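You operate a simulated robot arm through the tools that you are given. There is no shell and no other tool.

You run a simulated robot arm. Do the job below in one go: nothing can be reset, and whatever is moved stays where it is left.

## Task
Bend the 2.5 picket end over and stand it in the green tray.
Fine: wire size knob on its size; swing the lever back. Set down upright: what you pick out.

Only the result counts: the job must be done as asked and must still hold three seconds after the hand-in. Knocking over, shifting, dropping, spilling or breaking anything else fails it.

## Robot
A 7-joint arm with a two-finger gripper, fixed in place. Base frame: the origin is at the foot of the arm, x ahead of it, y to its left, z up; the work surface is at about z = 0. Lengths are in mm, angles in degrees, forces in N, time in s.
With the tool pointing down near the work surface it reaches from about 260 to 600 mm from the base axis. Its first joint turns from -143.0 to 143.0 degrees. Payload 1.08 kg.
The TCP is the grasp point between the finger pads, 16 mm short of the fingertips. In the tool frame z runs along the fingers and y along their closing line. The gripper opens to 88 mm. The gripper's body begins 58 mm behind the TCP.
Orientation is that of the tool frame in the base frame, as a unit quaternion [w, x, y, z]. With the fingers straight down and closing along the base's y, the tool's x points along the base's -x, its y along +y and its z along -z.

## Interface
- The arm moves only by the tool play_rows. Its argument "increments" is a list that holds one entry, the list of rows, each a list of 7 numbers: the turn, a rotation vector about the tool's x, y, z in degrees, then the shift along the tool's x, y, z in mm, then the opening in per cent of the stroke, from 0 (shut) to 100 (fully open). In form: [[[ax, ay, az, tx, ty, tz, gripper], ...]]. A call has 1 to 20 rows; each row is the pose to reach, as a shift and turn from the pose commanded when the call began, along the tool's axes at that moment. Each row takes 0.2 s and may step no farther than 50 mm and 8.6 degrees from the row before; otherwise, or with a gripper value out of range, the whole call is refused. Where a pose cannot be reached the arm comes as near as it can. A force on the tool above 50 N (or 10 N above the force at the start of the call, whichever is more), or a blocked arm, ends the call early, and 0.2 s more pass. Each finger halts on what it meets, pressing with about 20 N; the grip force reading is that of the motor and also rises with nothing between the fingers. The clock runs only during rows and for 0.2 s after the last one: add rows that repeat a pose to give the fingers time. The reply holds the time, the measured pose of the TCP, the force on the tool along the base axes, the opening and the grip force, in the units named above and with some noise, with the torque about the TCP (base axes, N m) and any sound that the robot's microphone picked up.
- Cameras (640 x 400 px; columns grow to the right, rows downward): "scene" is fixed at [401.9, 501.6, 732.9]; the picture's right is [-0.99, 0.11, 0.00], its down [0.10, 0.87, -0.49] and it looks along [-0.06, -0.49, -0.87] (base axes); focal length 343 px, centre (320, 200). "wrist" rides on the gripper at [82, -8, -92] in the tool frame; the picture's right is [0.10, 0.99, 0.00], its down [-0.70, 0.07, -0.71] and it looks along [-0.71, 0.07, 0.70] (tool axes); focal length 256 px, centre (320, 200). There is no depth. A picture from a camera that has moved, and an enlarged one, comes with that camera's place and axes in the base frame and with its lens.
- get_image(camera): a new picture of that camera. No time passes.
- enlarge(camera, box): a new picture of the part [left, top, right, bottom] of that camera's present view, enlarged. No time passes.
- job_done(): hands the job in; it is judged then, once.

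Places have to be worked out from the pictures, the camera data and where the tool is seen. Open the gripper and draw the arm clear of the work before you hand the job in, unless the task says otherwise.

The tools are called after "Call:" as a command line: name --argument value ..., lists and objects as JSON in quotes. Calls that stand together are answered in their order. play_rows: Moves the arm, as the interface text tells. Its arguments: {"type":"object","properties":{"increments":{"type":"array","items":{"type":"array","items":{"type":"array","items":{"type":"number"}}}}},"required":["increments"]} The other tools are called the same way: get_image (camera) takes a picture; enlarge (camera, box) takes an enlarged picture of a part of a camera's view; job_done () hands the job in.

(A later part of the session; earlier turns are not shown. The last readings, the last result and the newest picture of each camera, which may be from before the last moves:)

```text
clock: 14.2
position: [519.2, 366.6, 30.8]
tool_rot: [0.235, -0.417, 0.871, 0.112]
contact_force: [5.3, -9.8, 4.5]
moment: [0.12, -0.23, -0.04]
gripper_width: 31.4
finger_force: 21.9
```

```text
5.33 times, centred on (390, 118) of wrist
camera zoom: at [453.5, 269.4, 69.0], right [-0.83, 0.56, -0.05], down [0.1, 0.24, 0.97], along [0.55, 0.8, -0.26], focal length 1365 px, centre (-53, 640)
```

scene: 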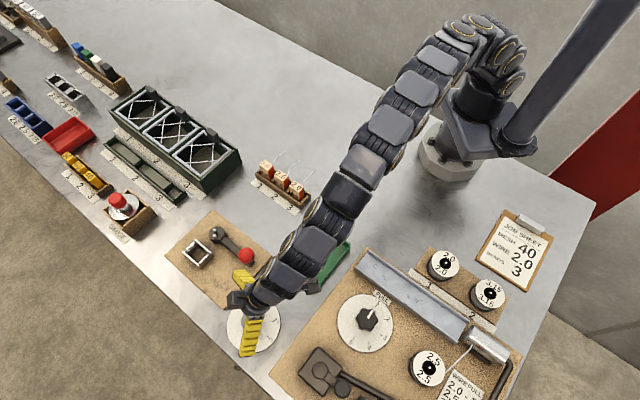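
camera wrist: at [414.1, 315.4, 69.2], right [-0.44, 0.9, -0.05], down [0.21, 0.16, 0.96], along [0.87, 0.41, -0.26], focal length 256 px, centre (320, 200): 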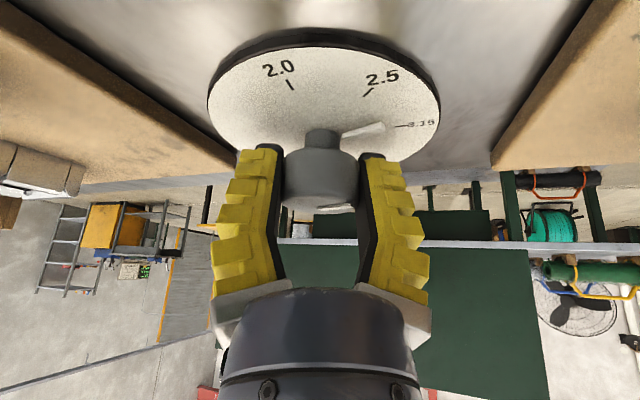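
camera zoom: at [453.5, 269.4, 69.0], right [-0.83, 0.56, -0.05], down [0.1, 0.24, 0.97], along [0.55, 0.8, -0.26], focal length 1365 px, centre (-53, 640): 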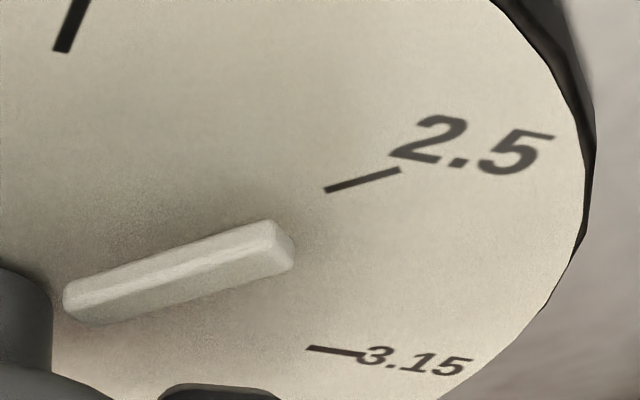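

By the scene view the pointer has turned about 47° and now lines up with 2.5, just as it did with 3.15 before. I'll release, lift straight up and check.

Call:
play_rows --increments '[[[0, 0, 0, 0, 0, 0, 50], [0, 0, 0, 0, 0, 0, 70], [0, 0, 0, 0, 0, 0, 75], [0, 0, 0, -15, 0, -26, 75], [0, 0, 0, -30, 0, -52, 75], [0, 0, 0, -45, 0, -78, 75], [0, 0, 0, -45, 0, -78, 75]]]'

Call:
enlarge --camera "scene" --box '[216, 290, 296, 360]'

Call:
get_image --camera "wrist"

```text
clock: 15.8
position: [518.4, 363.2, 119.0]
tool_rot: [0.232, -0.417, 0.872, 0.112]
contact_force: [0.9, -0.1, 0.5]
moment: [-0.01, 0.02, 0.01]
gripper_width: 69.2
finger_force: 2.6
```

```text
5.71 times, centred on (256, 325) of scene
camera zoom: at [401.9, 501.6, 732.9], right [-0.99, 0.11, 0.0], down [0.1, 0.87, -0.49], along [-0.06, -0.49, -0.87], focal length 1961 px, centre (686, -514)
```

zoom: 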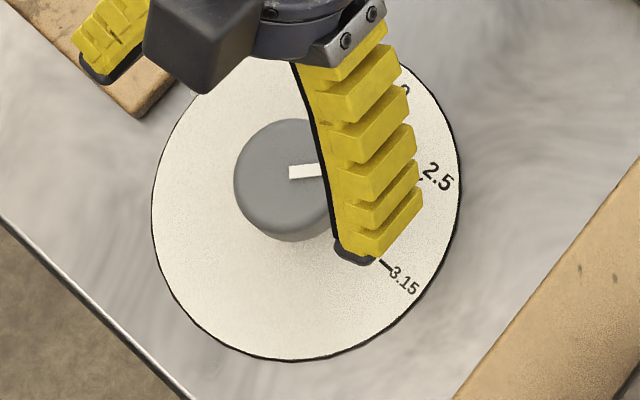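

```text
taken
camera wrist: at [453.1, 269.0, 157.5], right [-0.83, 0.56, -0.05], down [0.1, 0.24, 0.96], along [0.55, 0.79, -0.26], focal length 256 px, centre (320, 200)
```

wrist: 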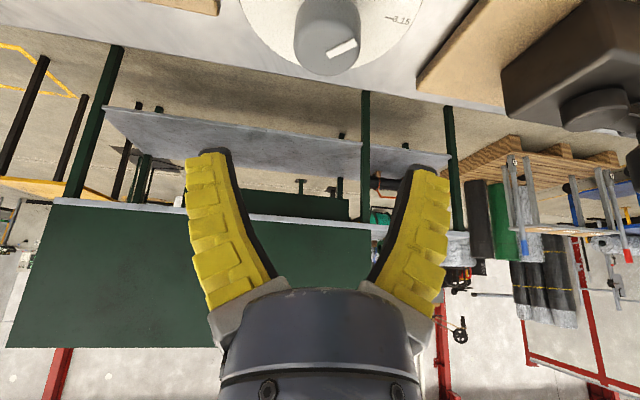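

The gripper still hides part of the dial. I'll lift away toward the rack, turning back to the 45° heading, and then check the dial.

Call:
play_rows --increments '[[[0.5, 0, 0.9, 31.9, -15.2, -24.3, 75], [1.0, 0, 1.8, 63.9, -30.5, -48.6, 75], [1.5, 0, 2.7, 95.8, -45.7, -73, 75], [2.0, 0, 3.6, 127.7, -60.9, -97.3, 75], [2.5, 0, 4.5, 159.7, -76.2, -121.6, 75], [3.09, 0, 5.39, 191.6, -91.4, -145.9, 75], [3.09, 0, 5.39, 191.6, -91.4, -145.9, 75]]]'

Call:
enlarge --camera "scene" --box '[226, 296, 284, 354]'

Call:
get_image --camera "scene"

Call:
get_image --camera "wrist"

```text
clock: 17.4
position: [440.1, 121.3, 150.1]
tool_rot: [0.239, -0.368, 0.893, 0.099]
contact_force: [-0.1, 0.2, 0.9]
moment: [-0.02, 0.01, 0.01]
gripper_width: 69.4
finger_force: 2.4
```

```text
6.90 times, centred on (255, 325) of scene
camera zoom: at [401.9, 501.6, 732.9], right [-0.99, 0.11, 0.0], down [0.1, 0.87, -0.49], along [-0.06, -0.49, -0.87], focal length 2366 px, centre (768, -662)
```

zoom: 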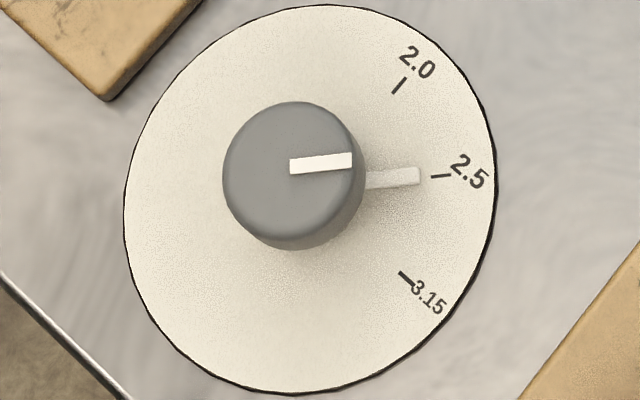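

```text
taken
```

scene: 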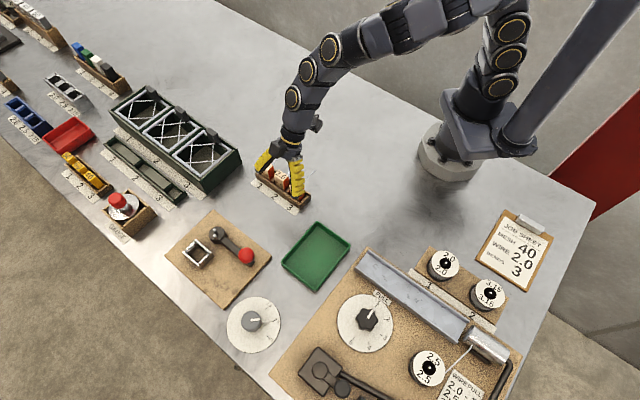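

```text
taken
camera wrist: at [363.9, 33.1, 189.3], right [-0.76, 0.64, -0.05], down [0.13, 0.23, 0.96], along [0.63, 0.73, -0.26], focal length 256 px, centre (320, 200)
```

wrist: 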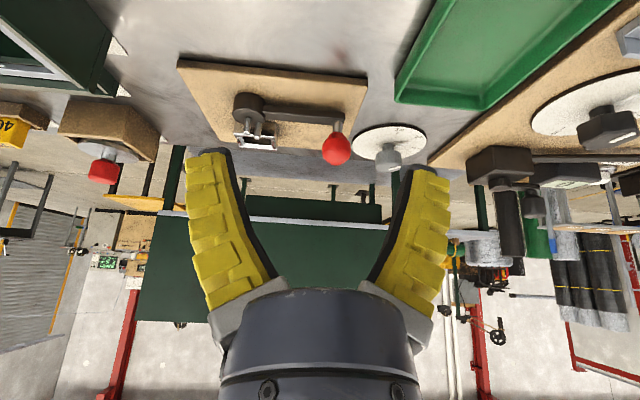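

The pointer looks set on 2.5. I'll zoom in more to check its accuracy.

Call:
enlarge --camera "scene" --box '[242, 310, 282, 332]'

Call:
enlarge --camera "scene" --box '[240, 150, 320, 215]'

```text
16.00 times, centred on (262, 321) of scene
camera zoom: at [401.9, 501.6, 732.9], right [-0.99, 0.11, 0.0], down [0.1, 0.87, -0.49], along [-0.06, -0.49, -0.87], focal length 5490 px, centre (1248, -1736)
```

zoom: 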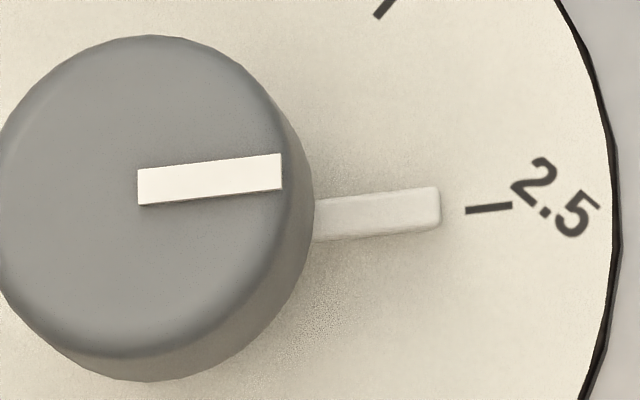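

```text
6.15 times, centred on (280, 182) of scene
camera zoom: at [401.9, 501.6, 732.9], right [-0.99, 0.11, 0.0], down [0.1, 0.87, -0.49], along [-0.06, -0.49, -0.87], focal length 2112 px, centre (566, 308)
```

zoom: 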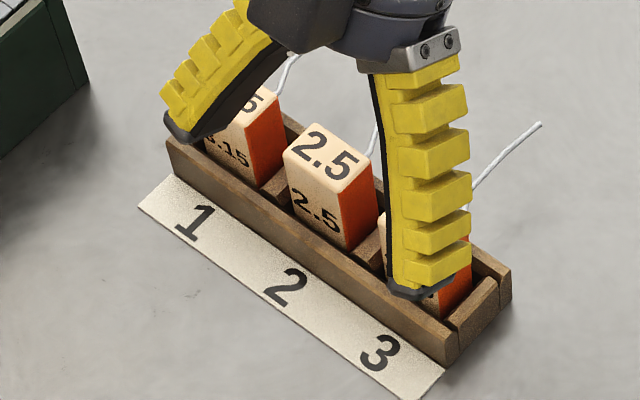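

The dial is aligned on 2.5, with the bar, pointer and tick parallel. Next I'll hover directly above picket 2.5 at z ≈ 110 and refine the alignment.

Call:
play_rows --increments '[[[0, 0, 0, 20.8, -17.3, 3.4, 75], [0, 0, 0, 41.7, -34.5, 6.8, 65], [0, 0, 0, 62.5, -51.8, 10.2, 60], [0, 0, 0, 62.5, -51.8, 10.2, 55]]]'

Call:
get_image --camera "wrist"

Call:
enlarge --camera "scene" --box '[240, 130, 330, 215]'

```text
clock: 18.4
position: [442.1, 50.1, 109.6]
tool_rot: [0.238, -0.368, 0.893, 0.098]
contact_force: [-0.1, -0.3, 1.2]
moment: [-0.01, -0.01, 0.01]
gripper_width: 52.8
finger_force: 3.4
```

```text
taken
camera wrist: at [365.8, -36.7, 149.0], right [-0.76, 0.64, -0.05], down [0.13, 0.23, 0.96], along [0.63, 0.73, -0.26], focal length 256 px, centre (320, 200)
```

wrist: 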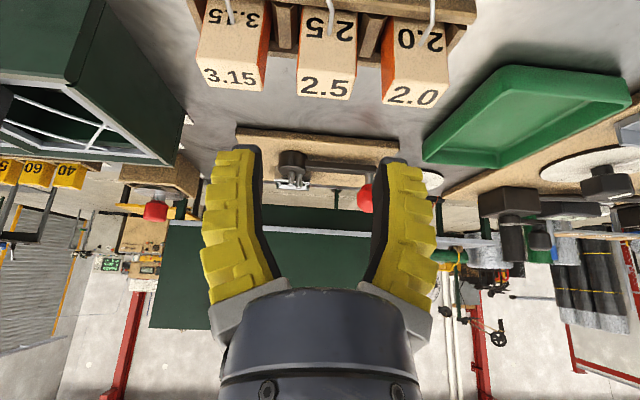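

```text
4.71 times, centred on (285, 172) of scene
camera zoom: at [401.9, 501.6, 732.9], right [-0.99, 0.11, 0.0], down [0.1, 0.87, -0.49], along [-0.06, -0.49, -0.87], focal length 1615 px, centre (485, 329)
```

zoom: 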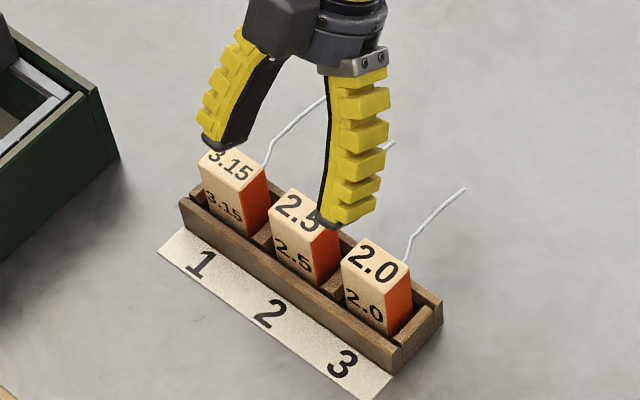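

I'll zoom the wrist view to line the block up with the fingers.

Call:
enlarge --camera "wrist" --box '[190, 0, 450, 200]'

Call:
enlarge --camera "scene" --box '[262, 150, 312, 190]'

```text
2.00 times, centred on (320, 100) of wrist
camera zoom: at [365.8, -36.7, 149.0], right [-0.76, 0.64, -0.05], down [0.13, 0.23, 0.96], along [0.63, 0.73, -0.26], focal length 512 px, centre (320, 400)
```

zoom: 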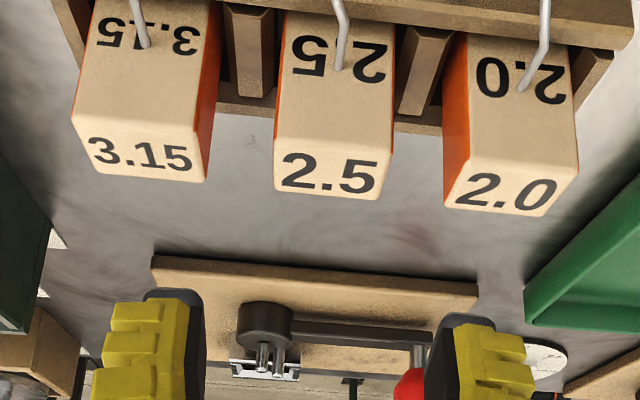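

```text
10.00 times, centred on (287, 170) of scene
camera zoom: at [401.9, 501.6, 732.9], right [-0.99, 0.11, 0.0], down [0.1, 0.87, -0.49], along [-0.06, -0.49, -0.87], focal length 3431 px, centre (650, 500)
```

zoom: 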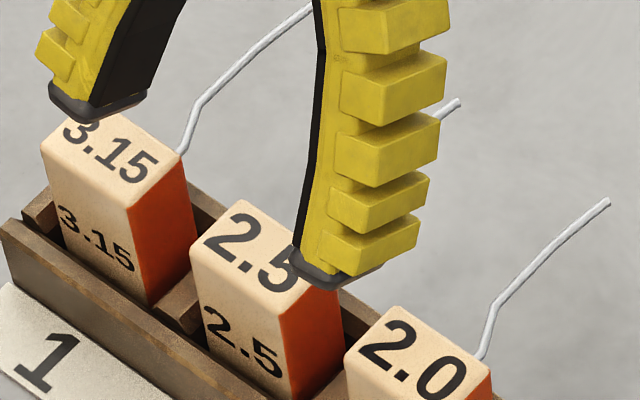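

In v the block is aligned with the tool to about 1 mm, and in u it sits a few mm toward the base. I'll narrow the fingers to about 37 mm so they fit between the neighbouring pickets, then lower partway and look.

Call:
play_rows --increments '[[[0, 0, 0, 0, 0, 0, 46], [0, 0, 0, 2.6, 0, -1.5, 43], [0, 0, 0, 12.6, 0, 15.8, 43], [0, 0, 0, 22.6, 0, 33.1, 43], [0, 0, 0, 22.6, 0, 33.1, 43]]]'

Call:
get_image --camera "wrist"

Call:
enlarge --camera "scene" --box '[256, 140, 316, 190]'

```text
clock: 19.6
position: [438.6, 49.2, 71.3]
tool_rot: [0.239, -0.369, 0.893, 0.099]
contact_force: [0.9, -1.3, 3.5]
moment: [0.02, 0.06, -0.02]
gripper_width: 42.5
finger_force: 3.4
```

```text
taken
camera wrist: at [363.0, -38.3, 108.8], right [-0.76, 0.64, -0.05], down [0.13, 0.23, 0.96], along [0.63, 0.73, -0.26], focal length 256 px, centre (320, 200)
```

wrist: 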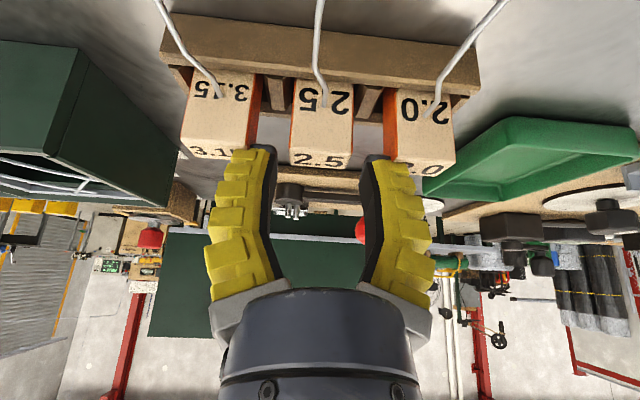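

```text
8.00 times, centred on (286, 165) of scene
camera zoom: at [401.9, 501.6, 732.9], right [-0.99, 0.11, 0.0], down [0.1, 0.87, -0.49], along [-0.06, -0.49, -0.87], focal length 2745 px, centre (592, 480)
```

zoom: 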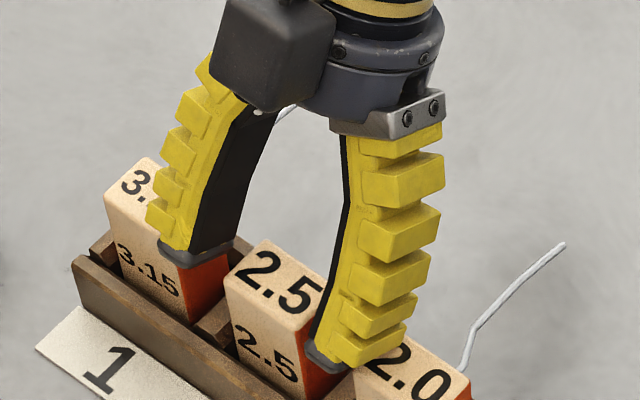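

A small 3.5 N force showed up. I'll zoom in to check the clearances between the fingers and the neighbouring blocks before going lower.

Call:
enlarge --camera "wrist" --box '[200, 80, 450, 230]'

Call:
enlarge --camera "scene" --box '[264, 160, 310, 192]'

```text
2.56 times, centred on (325, 155) of wrist
camera zoom: at [363.0, -38.3, 108.8], right [-0.76, 0.64, -0.05], down [0.13, 0.23, 0.96], along [0.63, 0.73, -0.26], focal length 655 px, centre (307, 315)
```

zoom: 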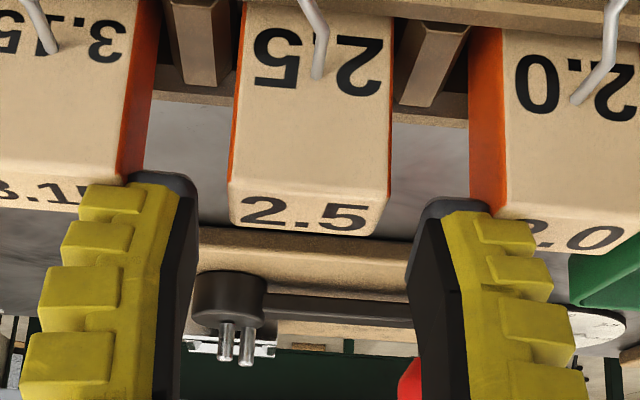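

```text
12.50 times, centred on (287, 176) of scene
camera zoom: at [401.9, 501.6, 732.9], right [-0.99, 0.11, 0.0], down [0.1, 0.87, -0.49], along [-0.06, -0.49, -0.87], focal length 4289 px, centre (732, 500)
```

zoom: 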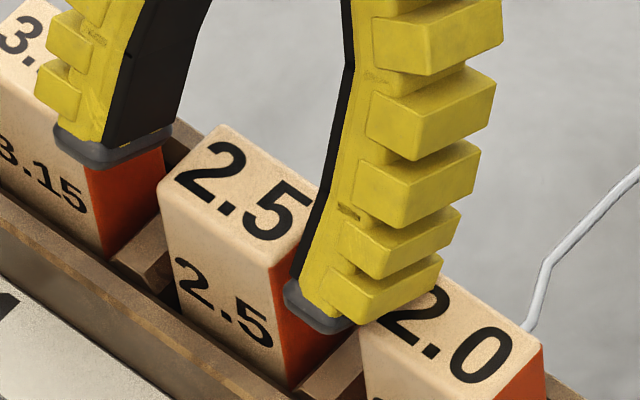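

I'll hold still for a moment to see whether that force is real contact or noise.

Call:
play_rows --increments '[[[0, 0, 0, 0, 0, 0, 43], [0, 0, 0, 0, 0, 0, 43]]]'

```text
clock: 20.2
position: [438.4, 49.5, 71.2]
tool_rot: [0.24, -0.368, 0.893, 0.098]
contact_force: [1.4, -0.9, 2.7]
moment: [0.02, 0.03, 0.04]
gripper_width: 42.5
finger_force: 3.1
```

There is a light contact of about 3 N, probably the ribbed outer side of a finger on a neighbour. I'll raise a little, narrow the fingers to about 33 mm, shift 1 mm in v to centre, and come down again.

Call:
play_rows --increments '[[[0, 0, 0, -4, 0.5, -6.9, 40], [0, 0, 0, -4, 1, -6.9, 35], [0, 0, 0, -4, 1, -6.9, 33], [0, 0, 0, 0, 1, 0, 33], [0, 0, 0, 0, 1, 0, 33]]]'

Call:
enlarge --camera "wrist" --box '[200, 80, 450, 230]'

Call:
enlarge --camera "scene" --box '[264, 160, 310, 192]'

```text
clock: 21.4
position: [439.2, 49.4, 71.5]
tool_rot: [0.24, -0.368, 0.893, 0.099]
contact_force: [1.1, -0.8, 8.2]
moment: [0.15, 0.22, 0.02]
gripper_width: 32.8
finger_force: 3.4
```

```text
2.56 times, centred on (325, 155) of wrist
camera zoom: at [363.0, -37.9, 108.9], right [-0.76, 0.64, -0.05], down [0.13, 0.23, 0.97], along [0.63, 0.73, -0.26], focal length 655 px, centre (307, 315)
```

zoom: 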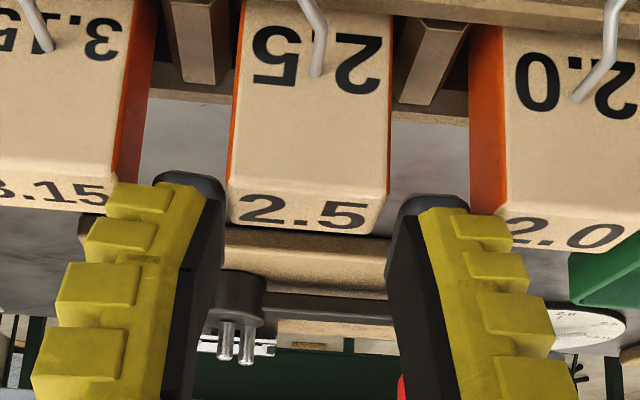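

```text
12.50 times, centred on (287, 176) of scene
camera zoom: at [401.9, 501.6, 732.9], right [-0.99, 0.11, 0.0], down [0.1, 0.87, -0.49], along [-0.06, -0.49, -0.87], focal length 4289 px, centre (732, 500)
```

zoom: 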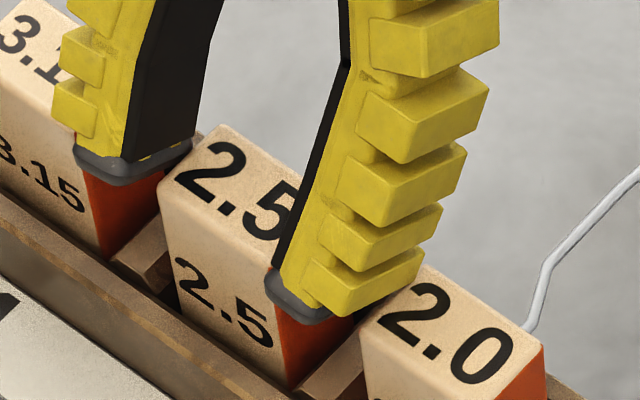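

The moment points to contact on the outer side of the right finger, against the 2.0 picket. The ribs make the fingers too thick for the gaps between pickets. Instead I'll lift clear and grip the picket front to back with the tool vertical, then re-grip it later. First I'll raise and un-tilt.

Call:
play_rows --increments '[[[0, 0, 0, -12.5, 0, -21.7, 33], [0, 0, 0, -25, 0, -43.3, 33], [0, 7.5, 0, -30, 0, -52, 45], [0, 15, 0, -30, 0, -52, 60], [0, 22.5, 0, -30, 0, -52, 70], [0, 30, 0, -30, 0, -52, 70], [0, 30, 0, -30, 0, -52, 70]]]'

Call:
enlarge --camera "scene" --box '[240, 140, 330, 220]'

```text
clock: 23.0
position: [440.6, 49.0, 130.2]
tool_rot: [-0.001, -0.382, 0.924, -0.001]
contact_force: [-0.6, -0.6, -0.6]
moment: [0.0, -0.03, 0.0]
gripper_width: 65.3
finger_force: 3.3
```

```text
5.00 times, centred on (285, 180) of scene
camera zoom: at [401.9, 501.6, 732.9], right [-0.99, 0.11, 0.0], down [0.1, 0.87, -0.49], along [-0.06, -0.49, -0.87], focal length 1716 px, centre (495, 300)
```

zoom: 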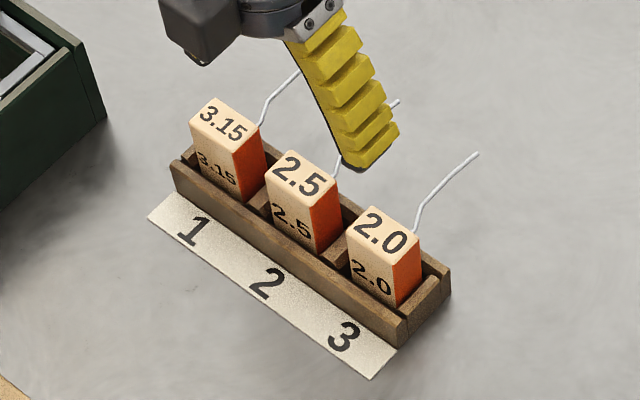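

The 2.0 picket is still upright in its slot, nudged only about 2 mm inside the slot play. Next I'll yaw the vertical tool by −90° so that it closes front to back.

Call:
play_rows --increments '[[[0, 0, 8.2, 0, 0, 0, 60], [0, 0, 16.4, 0, 0, 0, 60], [0, 0, 24.6, 0, 0, 0, 60], [0, 0, 32.8, 0, 0, 0, 60], [0, 0, 41, 0, 0, 0, 60], [0, 0, 49.2, 0, 0, 0, 60], [0, 0, 57.4, 0, 0, 0, 60], [0, 0, 65.6, 0, 0, 0, 60], [0, 0, 73.8, 0, 0, 0, 60], [0, 0, 82, 0, 0, 0, 60], [0, 0, 90, 0, 0, 0, 60], [0, 0, 90, 0, 0, 0, 60]]]'

Call:
get_image --camera "wrist"

Call:
enlarge --camera "scene" --box '[240, 130, 330, 215]'

```text
clock: 25.6
position: [437.8, 48.4, 131.4]
tool_rot: [0.0, 0.385, 0.923, 0.0]
contact_force: [-0.3, -0.4, 0.3]
moment: [0.0, 0.01, 0.0]
gripper_width: 57.2
finger_force: 2.9
```

```text
taken
camera wrist: at [376.0, 101.8, 222.0], right [0.63, 0.77, 0.0], down [0.55, -0.45, 0.71], along [0.55, -0.45, -0.71], focal length 256 px, centre (320, 200)
```

wrist: 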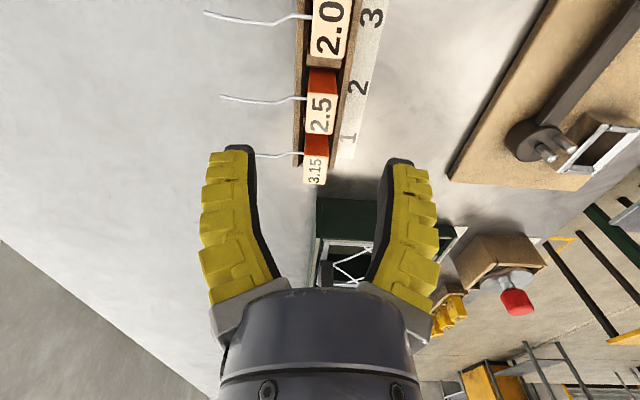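

```text
4.71 times, centred on (285, 172) of scene
camera zoom: at [401.9, 501.6, 732.9], right [-0.99, 0.11, 0.0], down [0.1, 0.87, -0.49], along [-0.06, -0.49, -0.87], focal length 1615 px, centre (485, 329)
```

zoom: 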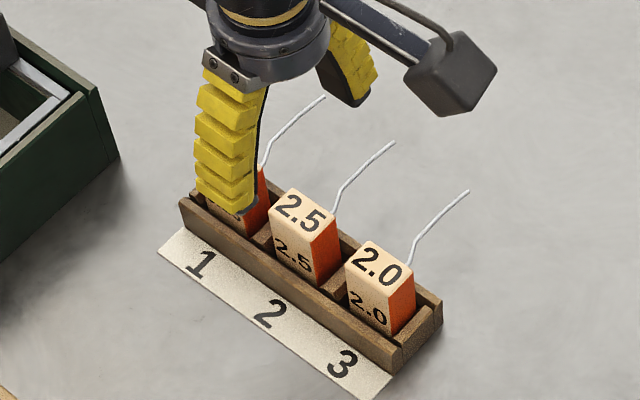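

This gives a good side view of the pickets. I'll zoom in to place the block relative to the tool.

Call:
enlarge --camera "wrist" --box '[200, 0, 400, 190]'

Call:
enlarge --camera "wrist" --box '[210, 50, 350, 140]'

```text
2.11 times, centred on (300, 95) of wrist
camera zoom: at [376.0, 101.8, 222.0], right [0.63, 0.77, 0.0], down [0.55, -0.45, 0.71], along [0.55, -0.45, -0.71], focal length 539 px, centre (362, 421)
```

zoom: 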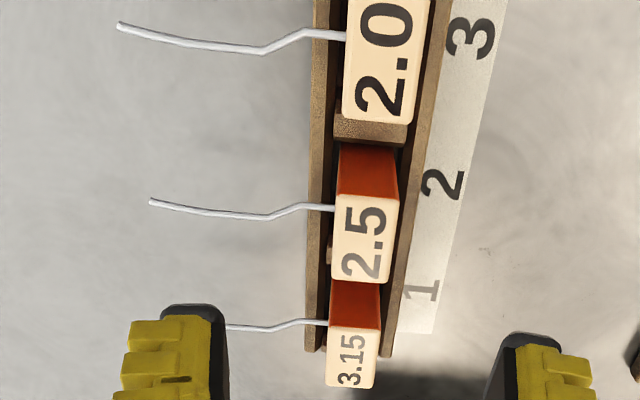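

```text
4.44 times, centred on (280, 95) of wrist
camera zoom: at [376.0, 101.8, 222.0], right [0.63, 0.77, 0.0], down [0.55, -0.45, 0.71], along [0.55, -0.45, -0.71], focal length 1138 px, centre (498, 667)
```

zoom: 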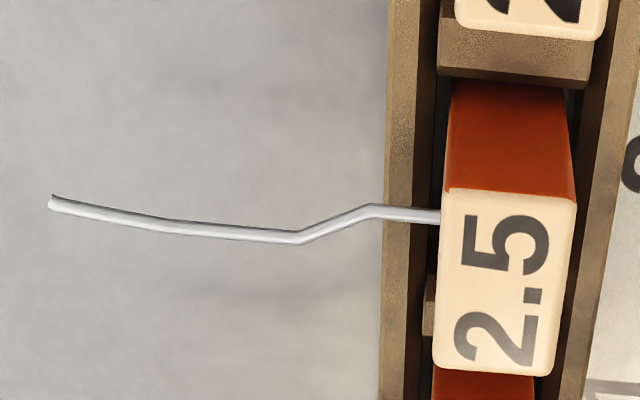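

The block centre is about 1 mm from the tool axis, with its top at z ≈ 61. I'll lower to TCP z ≈ 60, where the fingertips stay above the wire, and then close.

Call:
play_rows --increments '[[[0, 0, 0, 0.5, 0.9, 20, 60], [0, 0, 0, 0.5, 0.9, 40, 55], [0, 0, 0, 0.5, 0.9, 57, 55], [0, 0, 0, 0.5, 0.9, 71, 55], [0, 0, 0, 0.5, 0.9, 71, 55]]]'

Call:
get_image --camera "wrist"

Call:
enlarge --camera "scene" --box '[240, 130, 330, 215]'

```text
clock: 26.8
position: [439.5, 49.8, 60.3]
tool_rot: [0.0, 0.384, 0.923, 0.0]
contact_force: [-0.4, 0.6, -0.1]
moment: [-0.04, 0.0, 0.0]
gripper_width: 53.0
finger_force: 3.2
```

```text
taken
camera wrist: at [377.1, 102.5, 151.1], right [0.63, 0.77, 0.0], down [0.55, -0.45, 0.71], along [0.55, -0.45, -0.7], focal length 256 px, centre (320, 200)
```

wrist: 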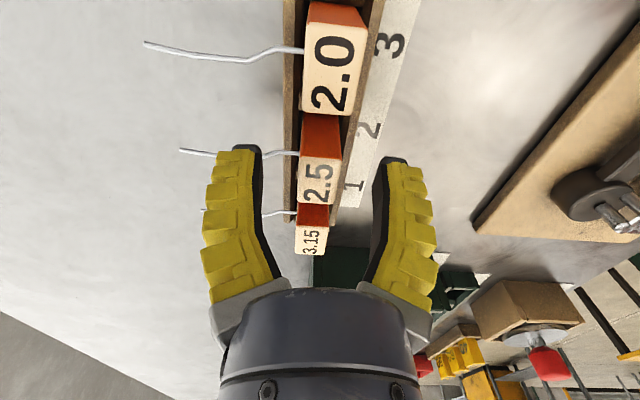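

```text
4.71 times, centred on (285, 172) of scene
camera zoom: at [401.9, 501.6, 732.9], right [-0.99, 0.11, 0.0], down [0.1, 0.87, -0.49], along [-0.06, -0.49, -0.87], focal length 1615 px, centre (485, 329)
```

zoom: 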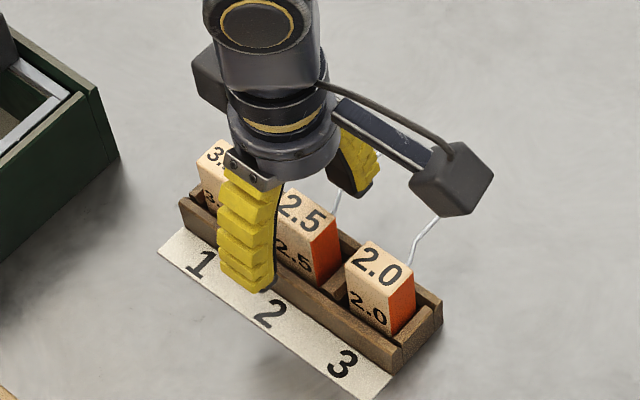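

The block sits centred in the closing direction and about 3 mm off along v. I'll shift 2.5 mm to centre it and close on it.

Call:
play_rows --increments '[[[0, 0, 0, 2.5, 0, 0, 45], [0, 0, 0, 2.5, 0, 0, 30], [0, 0, 0, 2.5, 0, 0, 15], [0, 0, 0, 2.5, 0, 0, 5], [0, 0, 0, 2.5, 0, 0, 5]]]'

Call:
get_image --camera "wrist"

Call:
enlarge --camera "scene" --box '[240, 130, 330, 215]'

```text
clock: 28.0
position: [438.6, 49.9, 60.1]
tool_rot: [0.0, 0.385, 0.923, 0.001]
contact_force: [-2.2, 0.2, 14.7]
moment: [-0.01, 0.05, -0.01]
gripper_width: 11.4
finger_force: 20.4
```

```text
taken
camera wrist: at [375.3, 104.1, 151.4], right [0.63, 0.77, 0.0], down [0.55, -0.45, 0.71], along [0.55, -0.45, -0.7], focal length 256 px, centre (320, 200)
```

wrist: 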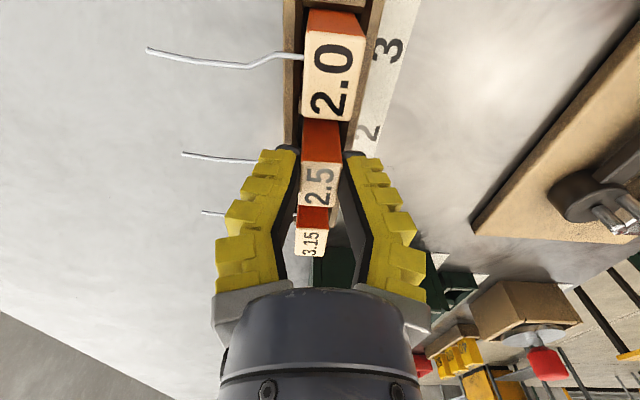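

```text
4.71 times, centred on (285, 172) of scene
camera zoom: at [401.9, 501.6, 732.9], right [-0.99, 0.11, 0.0], down [0.1, 0.87, -0.49], along [-0.06, -0.49, -0.87], focal length 1615 px, centre (485, 329)
```

zoom: 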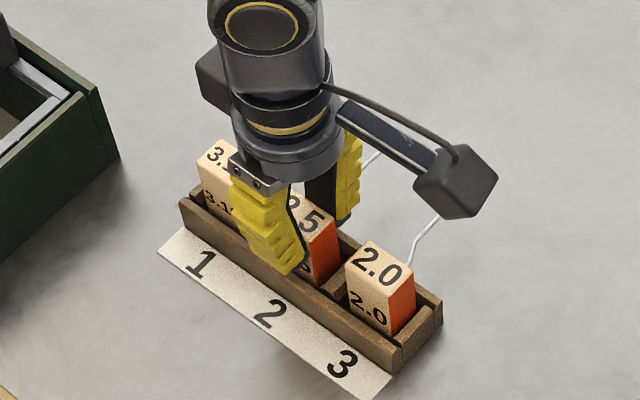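

The grip reads 20 N. I'll lift slowly and check that the picket comes up upright.

Call:
play_rows --increments '[[[0, 0, 0, 0, 0, -4, 5], [0, 0, 0, 0, 0, -10, 5], [0, 0, 0, 0, 0, -20, 5], [0, 0, 0, 0, 0, -35, 5], [0, 0, 0, 0, 0, -50, 5], [0, 0, 0, 0, 0, -65, 5], [0, 0, 0, 0, 0, -65, 5]]]'

Call:
get_image --camera "wrist"

Call:
enlarge --camera "scene" --box '[230, 110, 330, 215]'

```text
clock: 29.6
position: [437.0, 52.4, 127.0]
tool_rot: [0.0, 0.383, 0.924, 0.0]
contact_force: [0.3, -0.6, -1.0]
moment: [0.01, 0.04, 0.02]
gripper_width: 7.6
finger_force: 20.3
```

```text
taken
camera wrist: at [374.1, 103.9, 217.5], right [0.63, 0.77, 0.0], down [0.55, -0.45, 0.71], along [0.55, -0.45, -0.71], focal length 256 px, centre (320, 200)
```

wrist: 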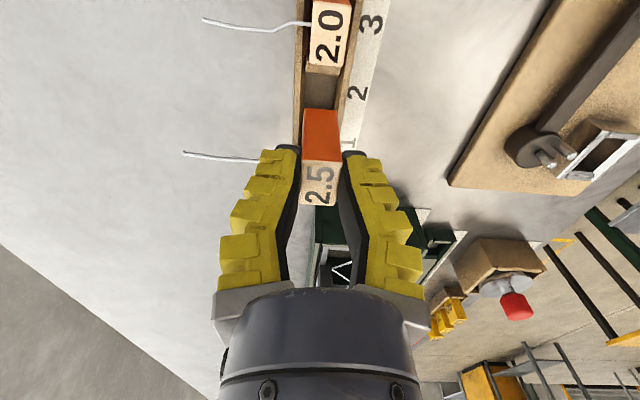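

```text
3.81 times, centred on (280, 162) of scene
camera zoom: at [401.9, 501.6, 732.9], right [-0.99, 0.11, 0.0], down [0.1, 0.87, -0.49], along [-0.06, -0.49, -0.87], focal length 1307 px, centre (472, 343)
```

zoom: 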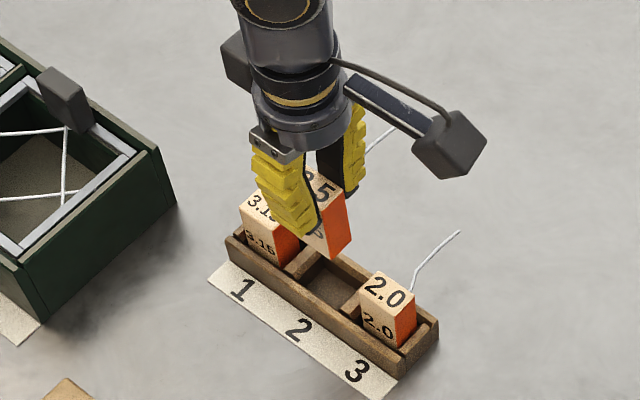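

The picket is lifted and upright, with the wire pointing toward the base. I'll zoom in to measure the block height and check the wire.

Call:
enlarge --camera "scene" --box '[272, 140, 332, 185]'

Call:
enlarge --camera "wrist" --box '[170, 90, 370, 215]'

```text
8.89 times, centred on (302, 162) of scene
camera zoom: at [401.9, 501.6, 732.9], right [-0.99, 0.11, 0.0], down [0.1, 0.87, -0.49], along [-0.06, -0.49, -0.87], focal length 3050 px, centre (480, 533)
```

zoom: 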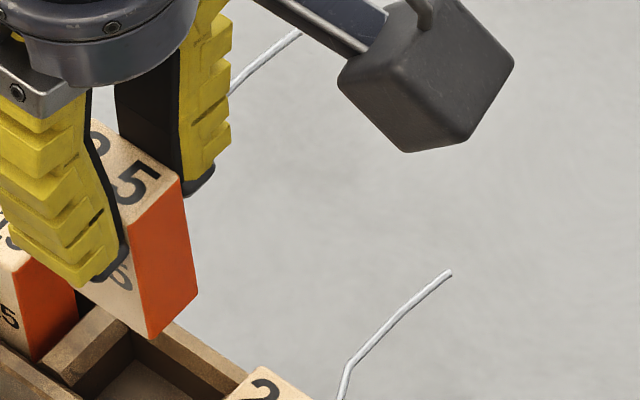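

```text
3.20 times, centred on (270, 152) of wrist
camera zoom: at [374.1, 103.9, 217.5], right [0.63, 0.77, 0.0], down [0.55, -0.45, 0.71], along [0.55, -0.45, -0.71], focal length 819 px, centre (480, 352)
```

zoom: 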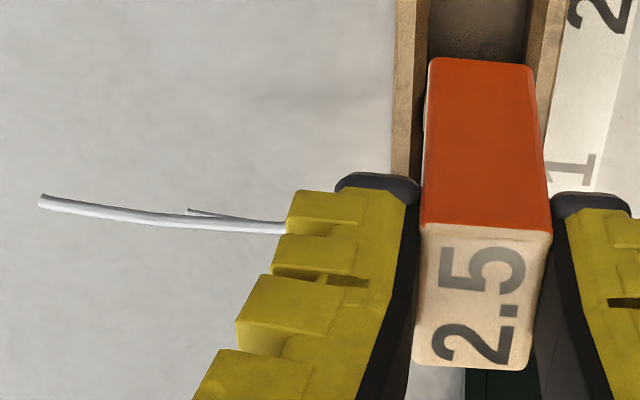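

The block is about 51 mm tall and firmly held. I'll carry it, raised 15 mm, to the +u half of the green tray at (402, 256) to stand it there for a re-grip.

Call:
play_rows --increments '[[[0, 0, 0, 0, 0, -12, 5], [0, 0, 0, 21, 15, -15, 5], [0, 0, 0, 42, 30, -15, 5], [0, 0, 0, 63, 45, -15, 5], [0, 0, 0, 85, 60, -15, 5], [0, 0, 0, 106, 75, -15, 5], [0, 0, 0, 127, 90, -15, 5], [0, 0, 0, 148, 105, -15, 5], [0, 0, 0, 169, 118.9, -10, 5], [0, 0, 0, 169, 118.9, 20, 5], [0, 0, 0, 169, 118.9, 20, 5]]]'

Call:
get_image --camera "wrist"

Call:
enlarge --camera "scene" --box '[260, 170, 370, 300]'

```text
clock: 32.0
position: [403.0, 256.1, 105.2]
tool_rot: [-0.001, 0.384, 0.923, -0.001]
contact_force: [0.1, 0.4, -0.1]
moment: [0.02, -0.05, 0.04]
gripper_width: 7.5
finger_force: 19.2
```

```text
taken
camera wrist: at [340.1, 308.1, 195.8], right [0.63, 0.77, 0.0], down [0.55, -0.45, 0.71], along [0.55, -0.45, -0.71], focal length 256 px, centre (320, 200)
```

wrist: 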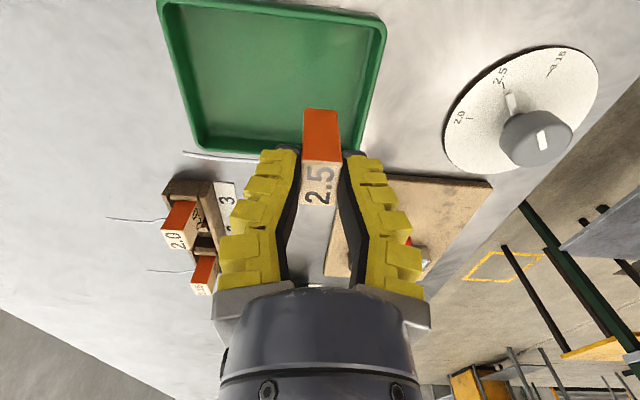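

```text
3.08 times, centred on (315, 235) of scene
camera zoom: at [401.9, 501.6, 732.9], right [-0.99, 0.11, 0.0], down [0.1, 0.87, -0.49], along [-0.06, -0.49, -0.87], focal length 1056 px, centre (335, 92)
```

zoom: 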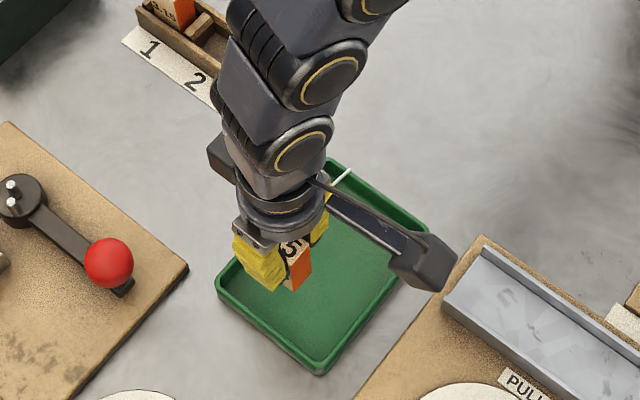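

The block is over the tray. I'll lower it carefully, watching the force.

Call:
play_rows --increments '[[[0, 0, 0, 0, 0, 15, 5], [0, 0, 0, 0, 0, 30, 5], [0, 0, 0, 0, 0, 40, 5], [0, 0, 0, 0, 0, 47, 5], [0, 0, 0, 0, 0, 47, 5]]]'

Call:
enlarge --camera "scene" --box '[280, 215, 350, 270]'

```text
clock: 33.2
position: [403.1, 253.7, 58.5]
tool_rot: [0.0, 0.384, 0.923, 0.001]
contact_force: [-3.1, -2.0, 14.9]
moment: [-0.06, 0.03, -0.03]
gripper_width: 11.3
finger_force: 20.0
```

```text
7.27 times, centred on (315, 242) of scene
camera zoom: at [401.9, 501.6, 732.9], right [-0.99, 0.11, 0.0], down [0.1, 0.87, -0.49], along [-0.06, -0.49, -0.87], focal length 2496 px, centre (356, -109)
```

zoom: 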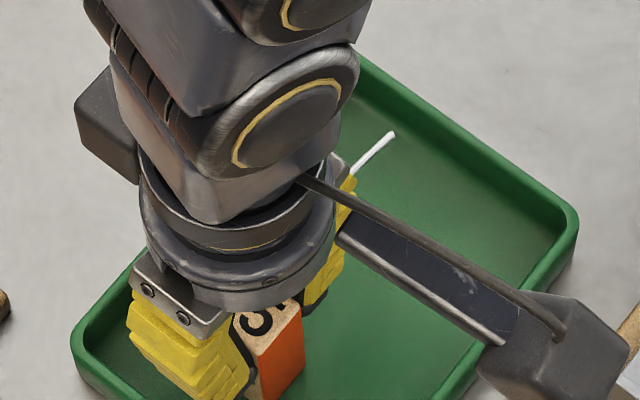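

The picket has touched the tray floor (14.9 N). I'll open the fingers and lift straight up.

Call:
play_rows --increments '[[[0, 0, 0, 0, 0, -1.5, 10], [0, 0, 0, 0, 0, -1.5, 25], [0, 0, 0, 0, 0, -1.5, 45], [0, 0, 0, 0, 0, -1.5, 60], [0, 0, 0, 0, 0, -1.5, 60], [0, 0, 0, 0, 0, -25, 60], [0, 0, 0, 0, 0, -50, 60], [0, 0, 0, 0, 0, -75, 60], [0, 0, 0, 0, 0, -75, 60]]]'

Call:
get_image --camera "wrist"

Call:
enlarge --camera "scene" --box '[260, 195, 370, 300]'

```text
clock: 35.2
position: [403.0, 255.4, 133.4]
tool_rot: [0.001, 0.384, 0.923, 0.0]
contact_force: [0.4, 0.2, -1.2]
moment: [0.01, 0.0, 0.03]
gripper_width: 57.2
finger_force: 3.2
```

```text
taken
camera wrist: at [339.4, 309.0, 224.6], right [0.63, 0.77, 0.0], down [0.55, -0.45, 0.71], along [0.55, -0.45, -0.71], focal length 256 px, centre (320, 200)
```

wrist: 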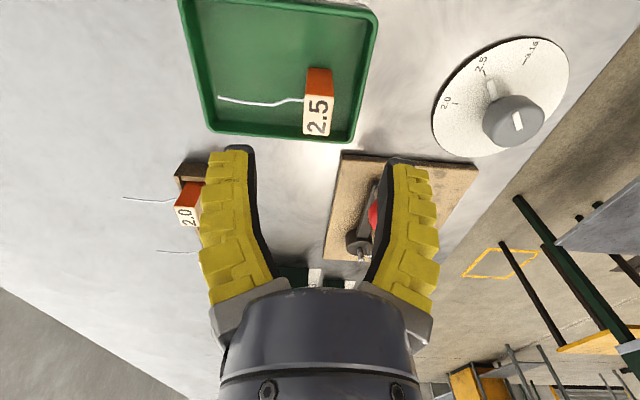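

```text
3.81 times, centred on (315, 248) of scene
camera zoom: at [401.9, 501.6, 732.9], right [-0.99, 0.11, 0.0], down [0.1, 0.87, -0.49], along [-0.06, -0.49, -0.87], focal length 1307 px, centre (339, 19)
```

zoom: 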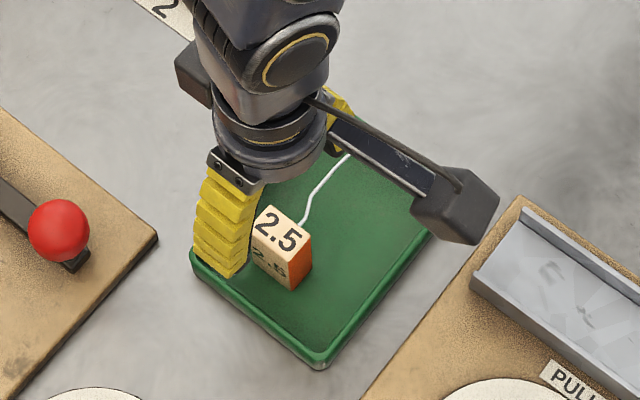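

The picket stands upright in the tray. I'll yaw back by +90°, then tilt 30° for the cross-grip.

Call:
play_rows --increments '[[[0, 0, -8.2, 0, 0, 0, 60], [0, 0, -16.4, 0, 0, 0, 65], [0, 0, -24.6, 0, 0, 0, 70], [0, 0, -32.8, 0, 0, 0, 75], [0, 0, -41, 0, 0, 0, 75], [0, 0, -49.2, 0, 0, 0, 75], [0, 0, -57.4, 0, 0, 0, 75], [0, 0, -65.6, 0, 0, 0, 75], [0, 0, -73.8, 0, 0, 0, 75], [0, 0, -82, 0, 0, 0, 75], [0, 0, -90, 0, 0, 0, 75], [0, 0, -90, 0, 0, 0, 75]]]'

Call:
play_rows --increments '[[[0, -7.5, 0, 0, 0, 0, 70], [0, -15, 0, 0, 0, 0, 65], [0, -22.5, 0, 0, 0, 0, 65], [0, -30, 0, 0, 0, 0, 65], [0, -30, 0, 0, 0, 0, 65]]]'

Call:
get_image --camera "wrist"

Call:
enlarge --camera "scene" --box '[260, 195, 370, 300]'

```text
clock: 37.8
position: [401.7, 255.1, 134.6]
tool_rot: [0.0, -0.383, 0.924, 0.0]
contact_force: [-1.0, -0.5, 0.3]
moment: [0.0, 0.02, -0.01]
gripper_width: 69.0
finger_force: 2.5
```

```text
clock: 39.0
position: [402.5, 254.8, 132.3]
tool_rot: [0.239, -0.368, 0.893, 0.099]
contact_force: [-0.3, 0.1, -0.9]
moment: [0.0, -0.02, -0.01]
gripper_width: 61.4
finger_force: 3.0
```

```text
taken
camera wrist: at [326.0, 167.4, 171.3], right [-0.76, 0.64, -0.05], down [0.13, 0.23, 0.97], along [0.63, 0.73, -0.26], focal length 256 px, centre (320, 200)
```

wrist: 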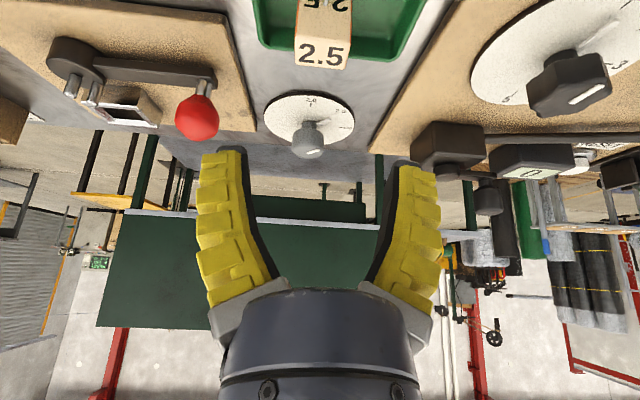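

```text
3.81 times, centred on (315, 248) of scene
camera zoom: at [401.9, 501.6, 732.9], right [-0.99, 0.11, 0.0], down [0.1, 0.87, -0.49], along [-0.06, -0.49, -0.87], focal length 1307 px, centre (339, 19)
```

zoom: 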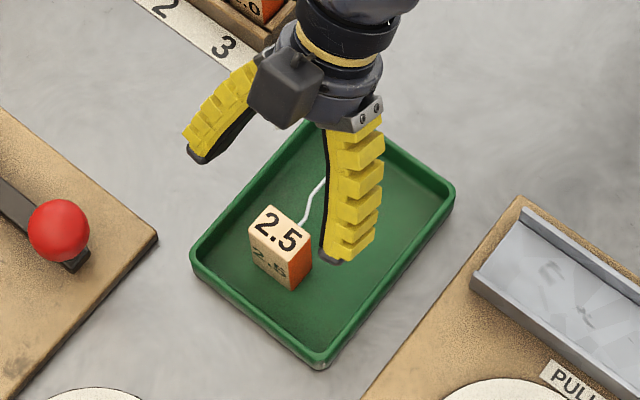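

I have the block at about u −3, v −3 mm from the tool axis. I'll lower to z ≈ 85, just above its top, and re-check.

Call:
play_rows --increments '[[[0, 0, 0, 12.5, -1.5, 19.9, 60], [0, 0, 0, 25.1, -2.9, 39.8, 55], [0, 0, 0, 25.1, -2.9, 39.8, 55]]]'

Call:
enlarge --camera "wrist" --box '[200, 40, 450, 200]'

Call:
enlarge --camera "scene" --box '[275, 205, 345, 275]'

```text
clock: 39.8
position: [401.5, 250.1, 87.4]
tool_rot: [0.239, -0.368, 0.893, 0.099]
contact_force: [-0.1, 0.0, 0.2]
moment: [-0.01, 0.02, 0.03]
gripper_width: 53.0
finger_force: 3.0
```

```text
2.50 times, centred on (325, 120) of wrist
camera zoom: at [326.2, 162.9, 124.6], right [-0.76, 0.64, -0.05], down [0.13, 0.23, 0.96], along [0.63, 0.73, -0.26], focal length 640 px, centre (308, 400)
```

zoom: 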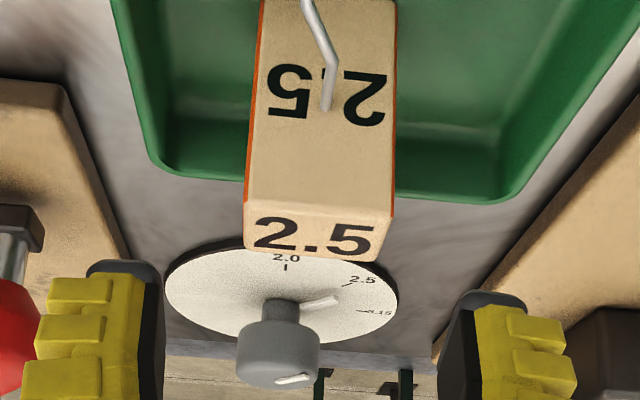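

```text
5.71 times, centred on (310, 240) of scene
camera zoom: at [401.9, 501.6, 732.9], right [-0.99, 0.11, 0.0], down [0.1, 0.87, -0.49], along [-0.06, -0.49, -0.87], focal length 1961 px, centre (377, -29)
```

zoom: 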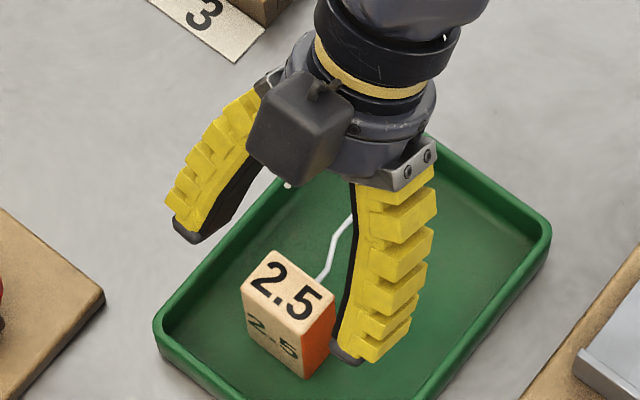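

Centred to about 1–2 mm. I'll lower to TCP z ≈ 55 around the block and close.

Call:
play_rows --increments '[[[0, 0, 0, 6, 0.3, 9.3, 55], [0, 0, 0, 12, 0.5, 18.5, 50], [0, 0, 0, 17.8, 0.5, 27.8, 45], [0, 0, 0, 17.8, 0.5, 27.8, 40]]]'

Call:
enlarge --camera "wrist" --box '[200, 60, 450, 220]'

Call:
enlarge --camera "scene" --box '[275, 205, 345, 275]'

```text
clock: 40.8
position: [400.0, 252.6, 52.7]
tool_rot: [0.241, -0.368, 0.893, 0.099]
contact_force: [0.2, -0.5, -0.1]
moment: [0.03, 0.0, -0.01]
gripper_width: 40.0
finger_force: 3.5
```

```text
2.50 times, centred on (325, 140) of wrist
camera zoom: at [324.5, 164.1, 91.1], right [-0.76, 0.64, -0.05], down [0.13, 0.23, 0.96], along [0.63, 0.73, -0.26], focal length 640 px, centre (308, 350)
```

zoom: 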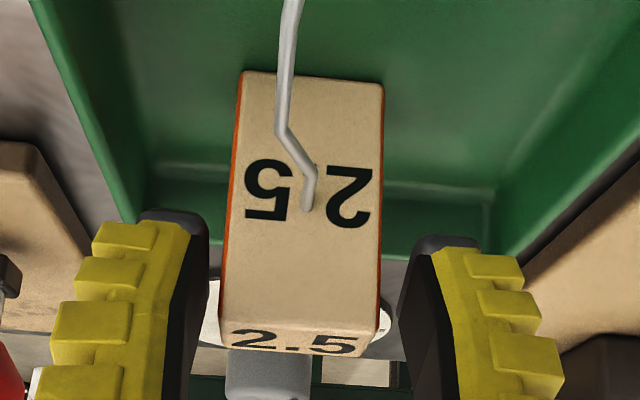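

```text
5.71 times, centred on (310, 240) of scene
camera zoom: at [401.9, 501.6, 732.9], right [-0.99, 0.11, 0.0], down [0.1, 0.87, -0.49], along [-0.06, -0.49, -0.87], focal length 1961 px, centre (377, -29)
```

zoom: 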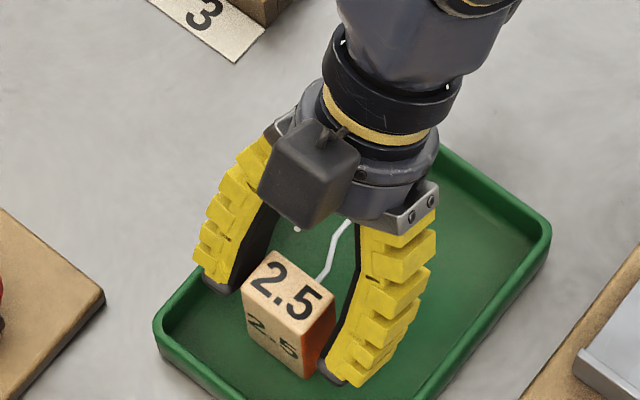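

The fingers sit evenly on both sides of the block, and the wire leaves at mid-height, about 26 mm above the bottom. Closing now.

Call:
play_rows --increments '[[[0, 0, 0, 0, 0, 0, 32], [0, 0, 0, 0, 0, 0, 22], [0, 0, 0, 0, 0, 0, 12], [0, 0, 0, 0, 0, 0, 12], [0, 0, 0, 0, 0, 0, 12]]]'

Call:
enlarge --camera "wrist" --box '[200, 60, 450, 220]'

Call:
enlarge --camera "scene" --box '[275, 205, 345, 275]'

```text
clock: 42.0
position: [402.5, 251.8, 53.7]
tool_rot: [0.24, -0.369, 0.893, 0.098]
contact_force: [0.5, 0.5, 13.3]
moment: [0.08, -0.05, 0.0]
gripper_width: 22.2
finger_force: 20.2
```

```text
2.50 times, centred on (325, 140) of wrist
camera zoom: at [325.3, 164.2, 91.8], right [-0.76, 0.64, -0.05], down [0.13, 0.23, 0.97], along [0.63, 0.73, -0.26], focal length 640 px, centre (308, 350)
```

zoom: 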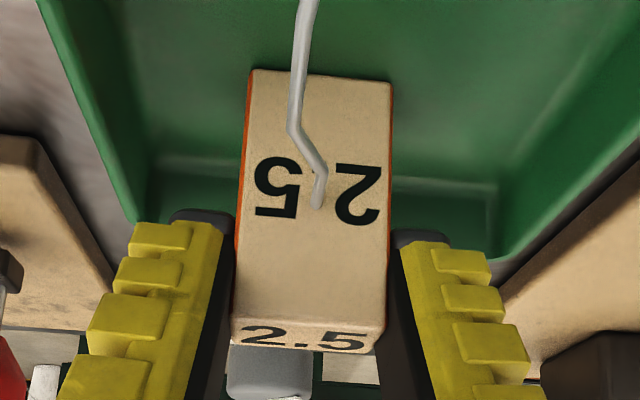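

```text
5.71 times, centred on (310, 240) of scene
camera zoom: at [401.9, 501.6, 732.9], right [-0.99, 0.11, 0.0], down [0.1, 0.87, -0.49], along [-0.06, -0.49, -0.87], focal length 1961 px, centre (377, -29)
```

zoom: 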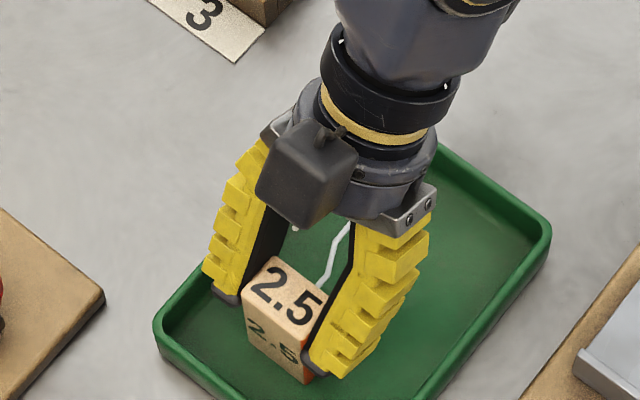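

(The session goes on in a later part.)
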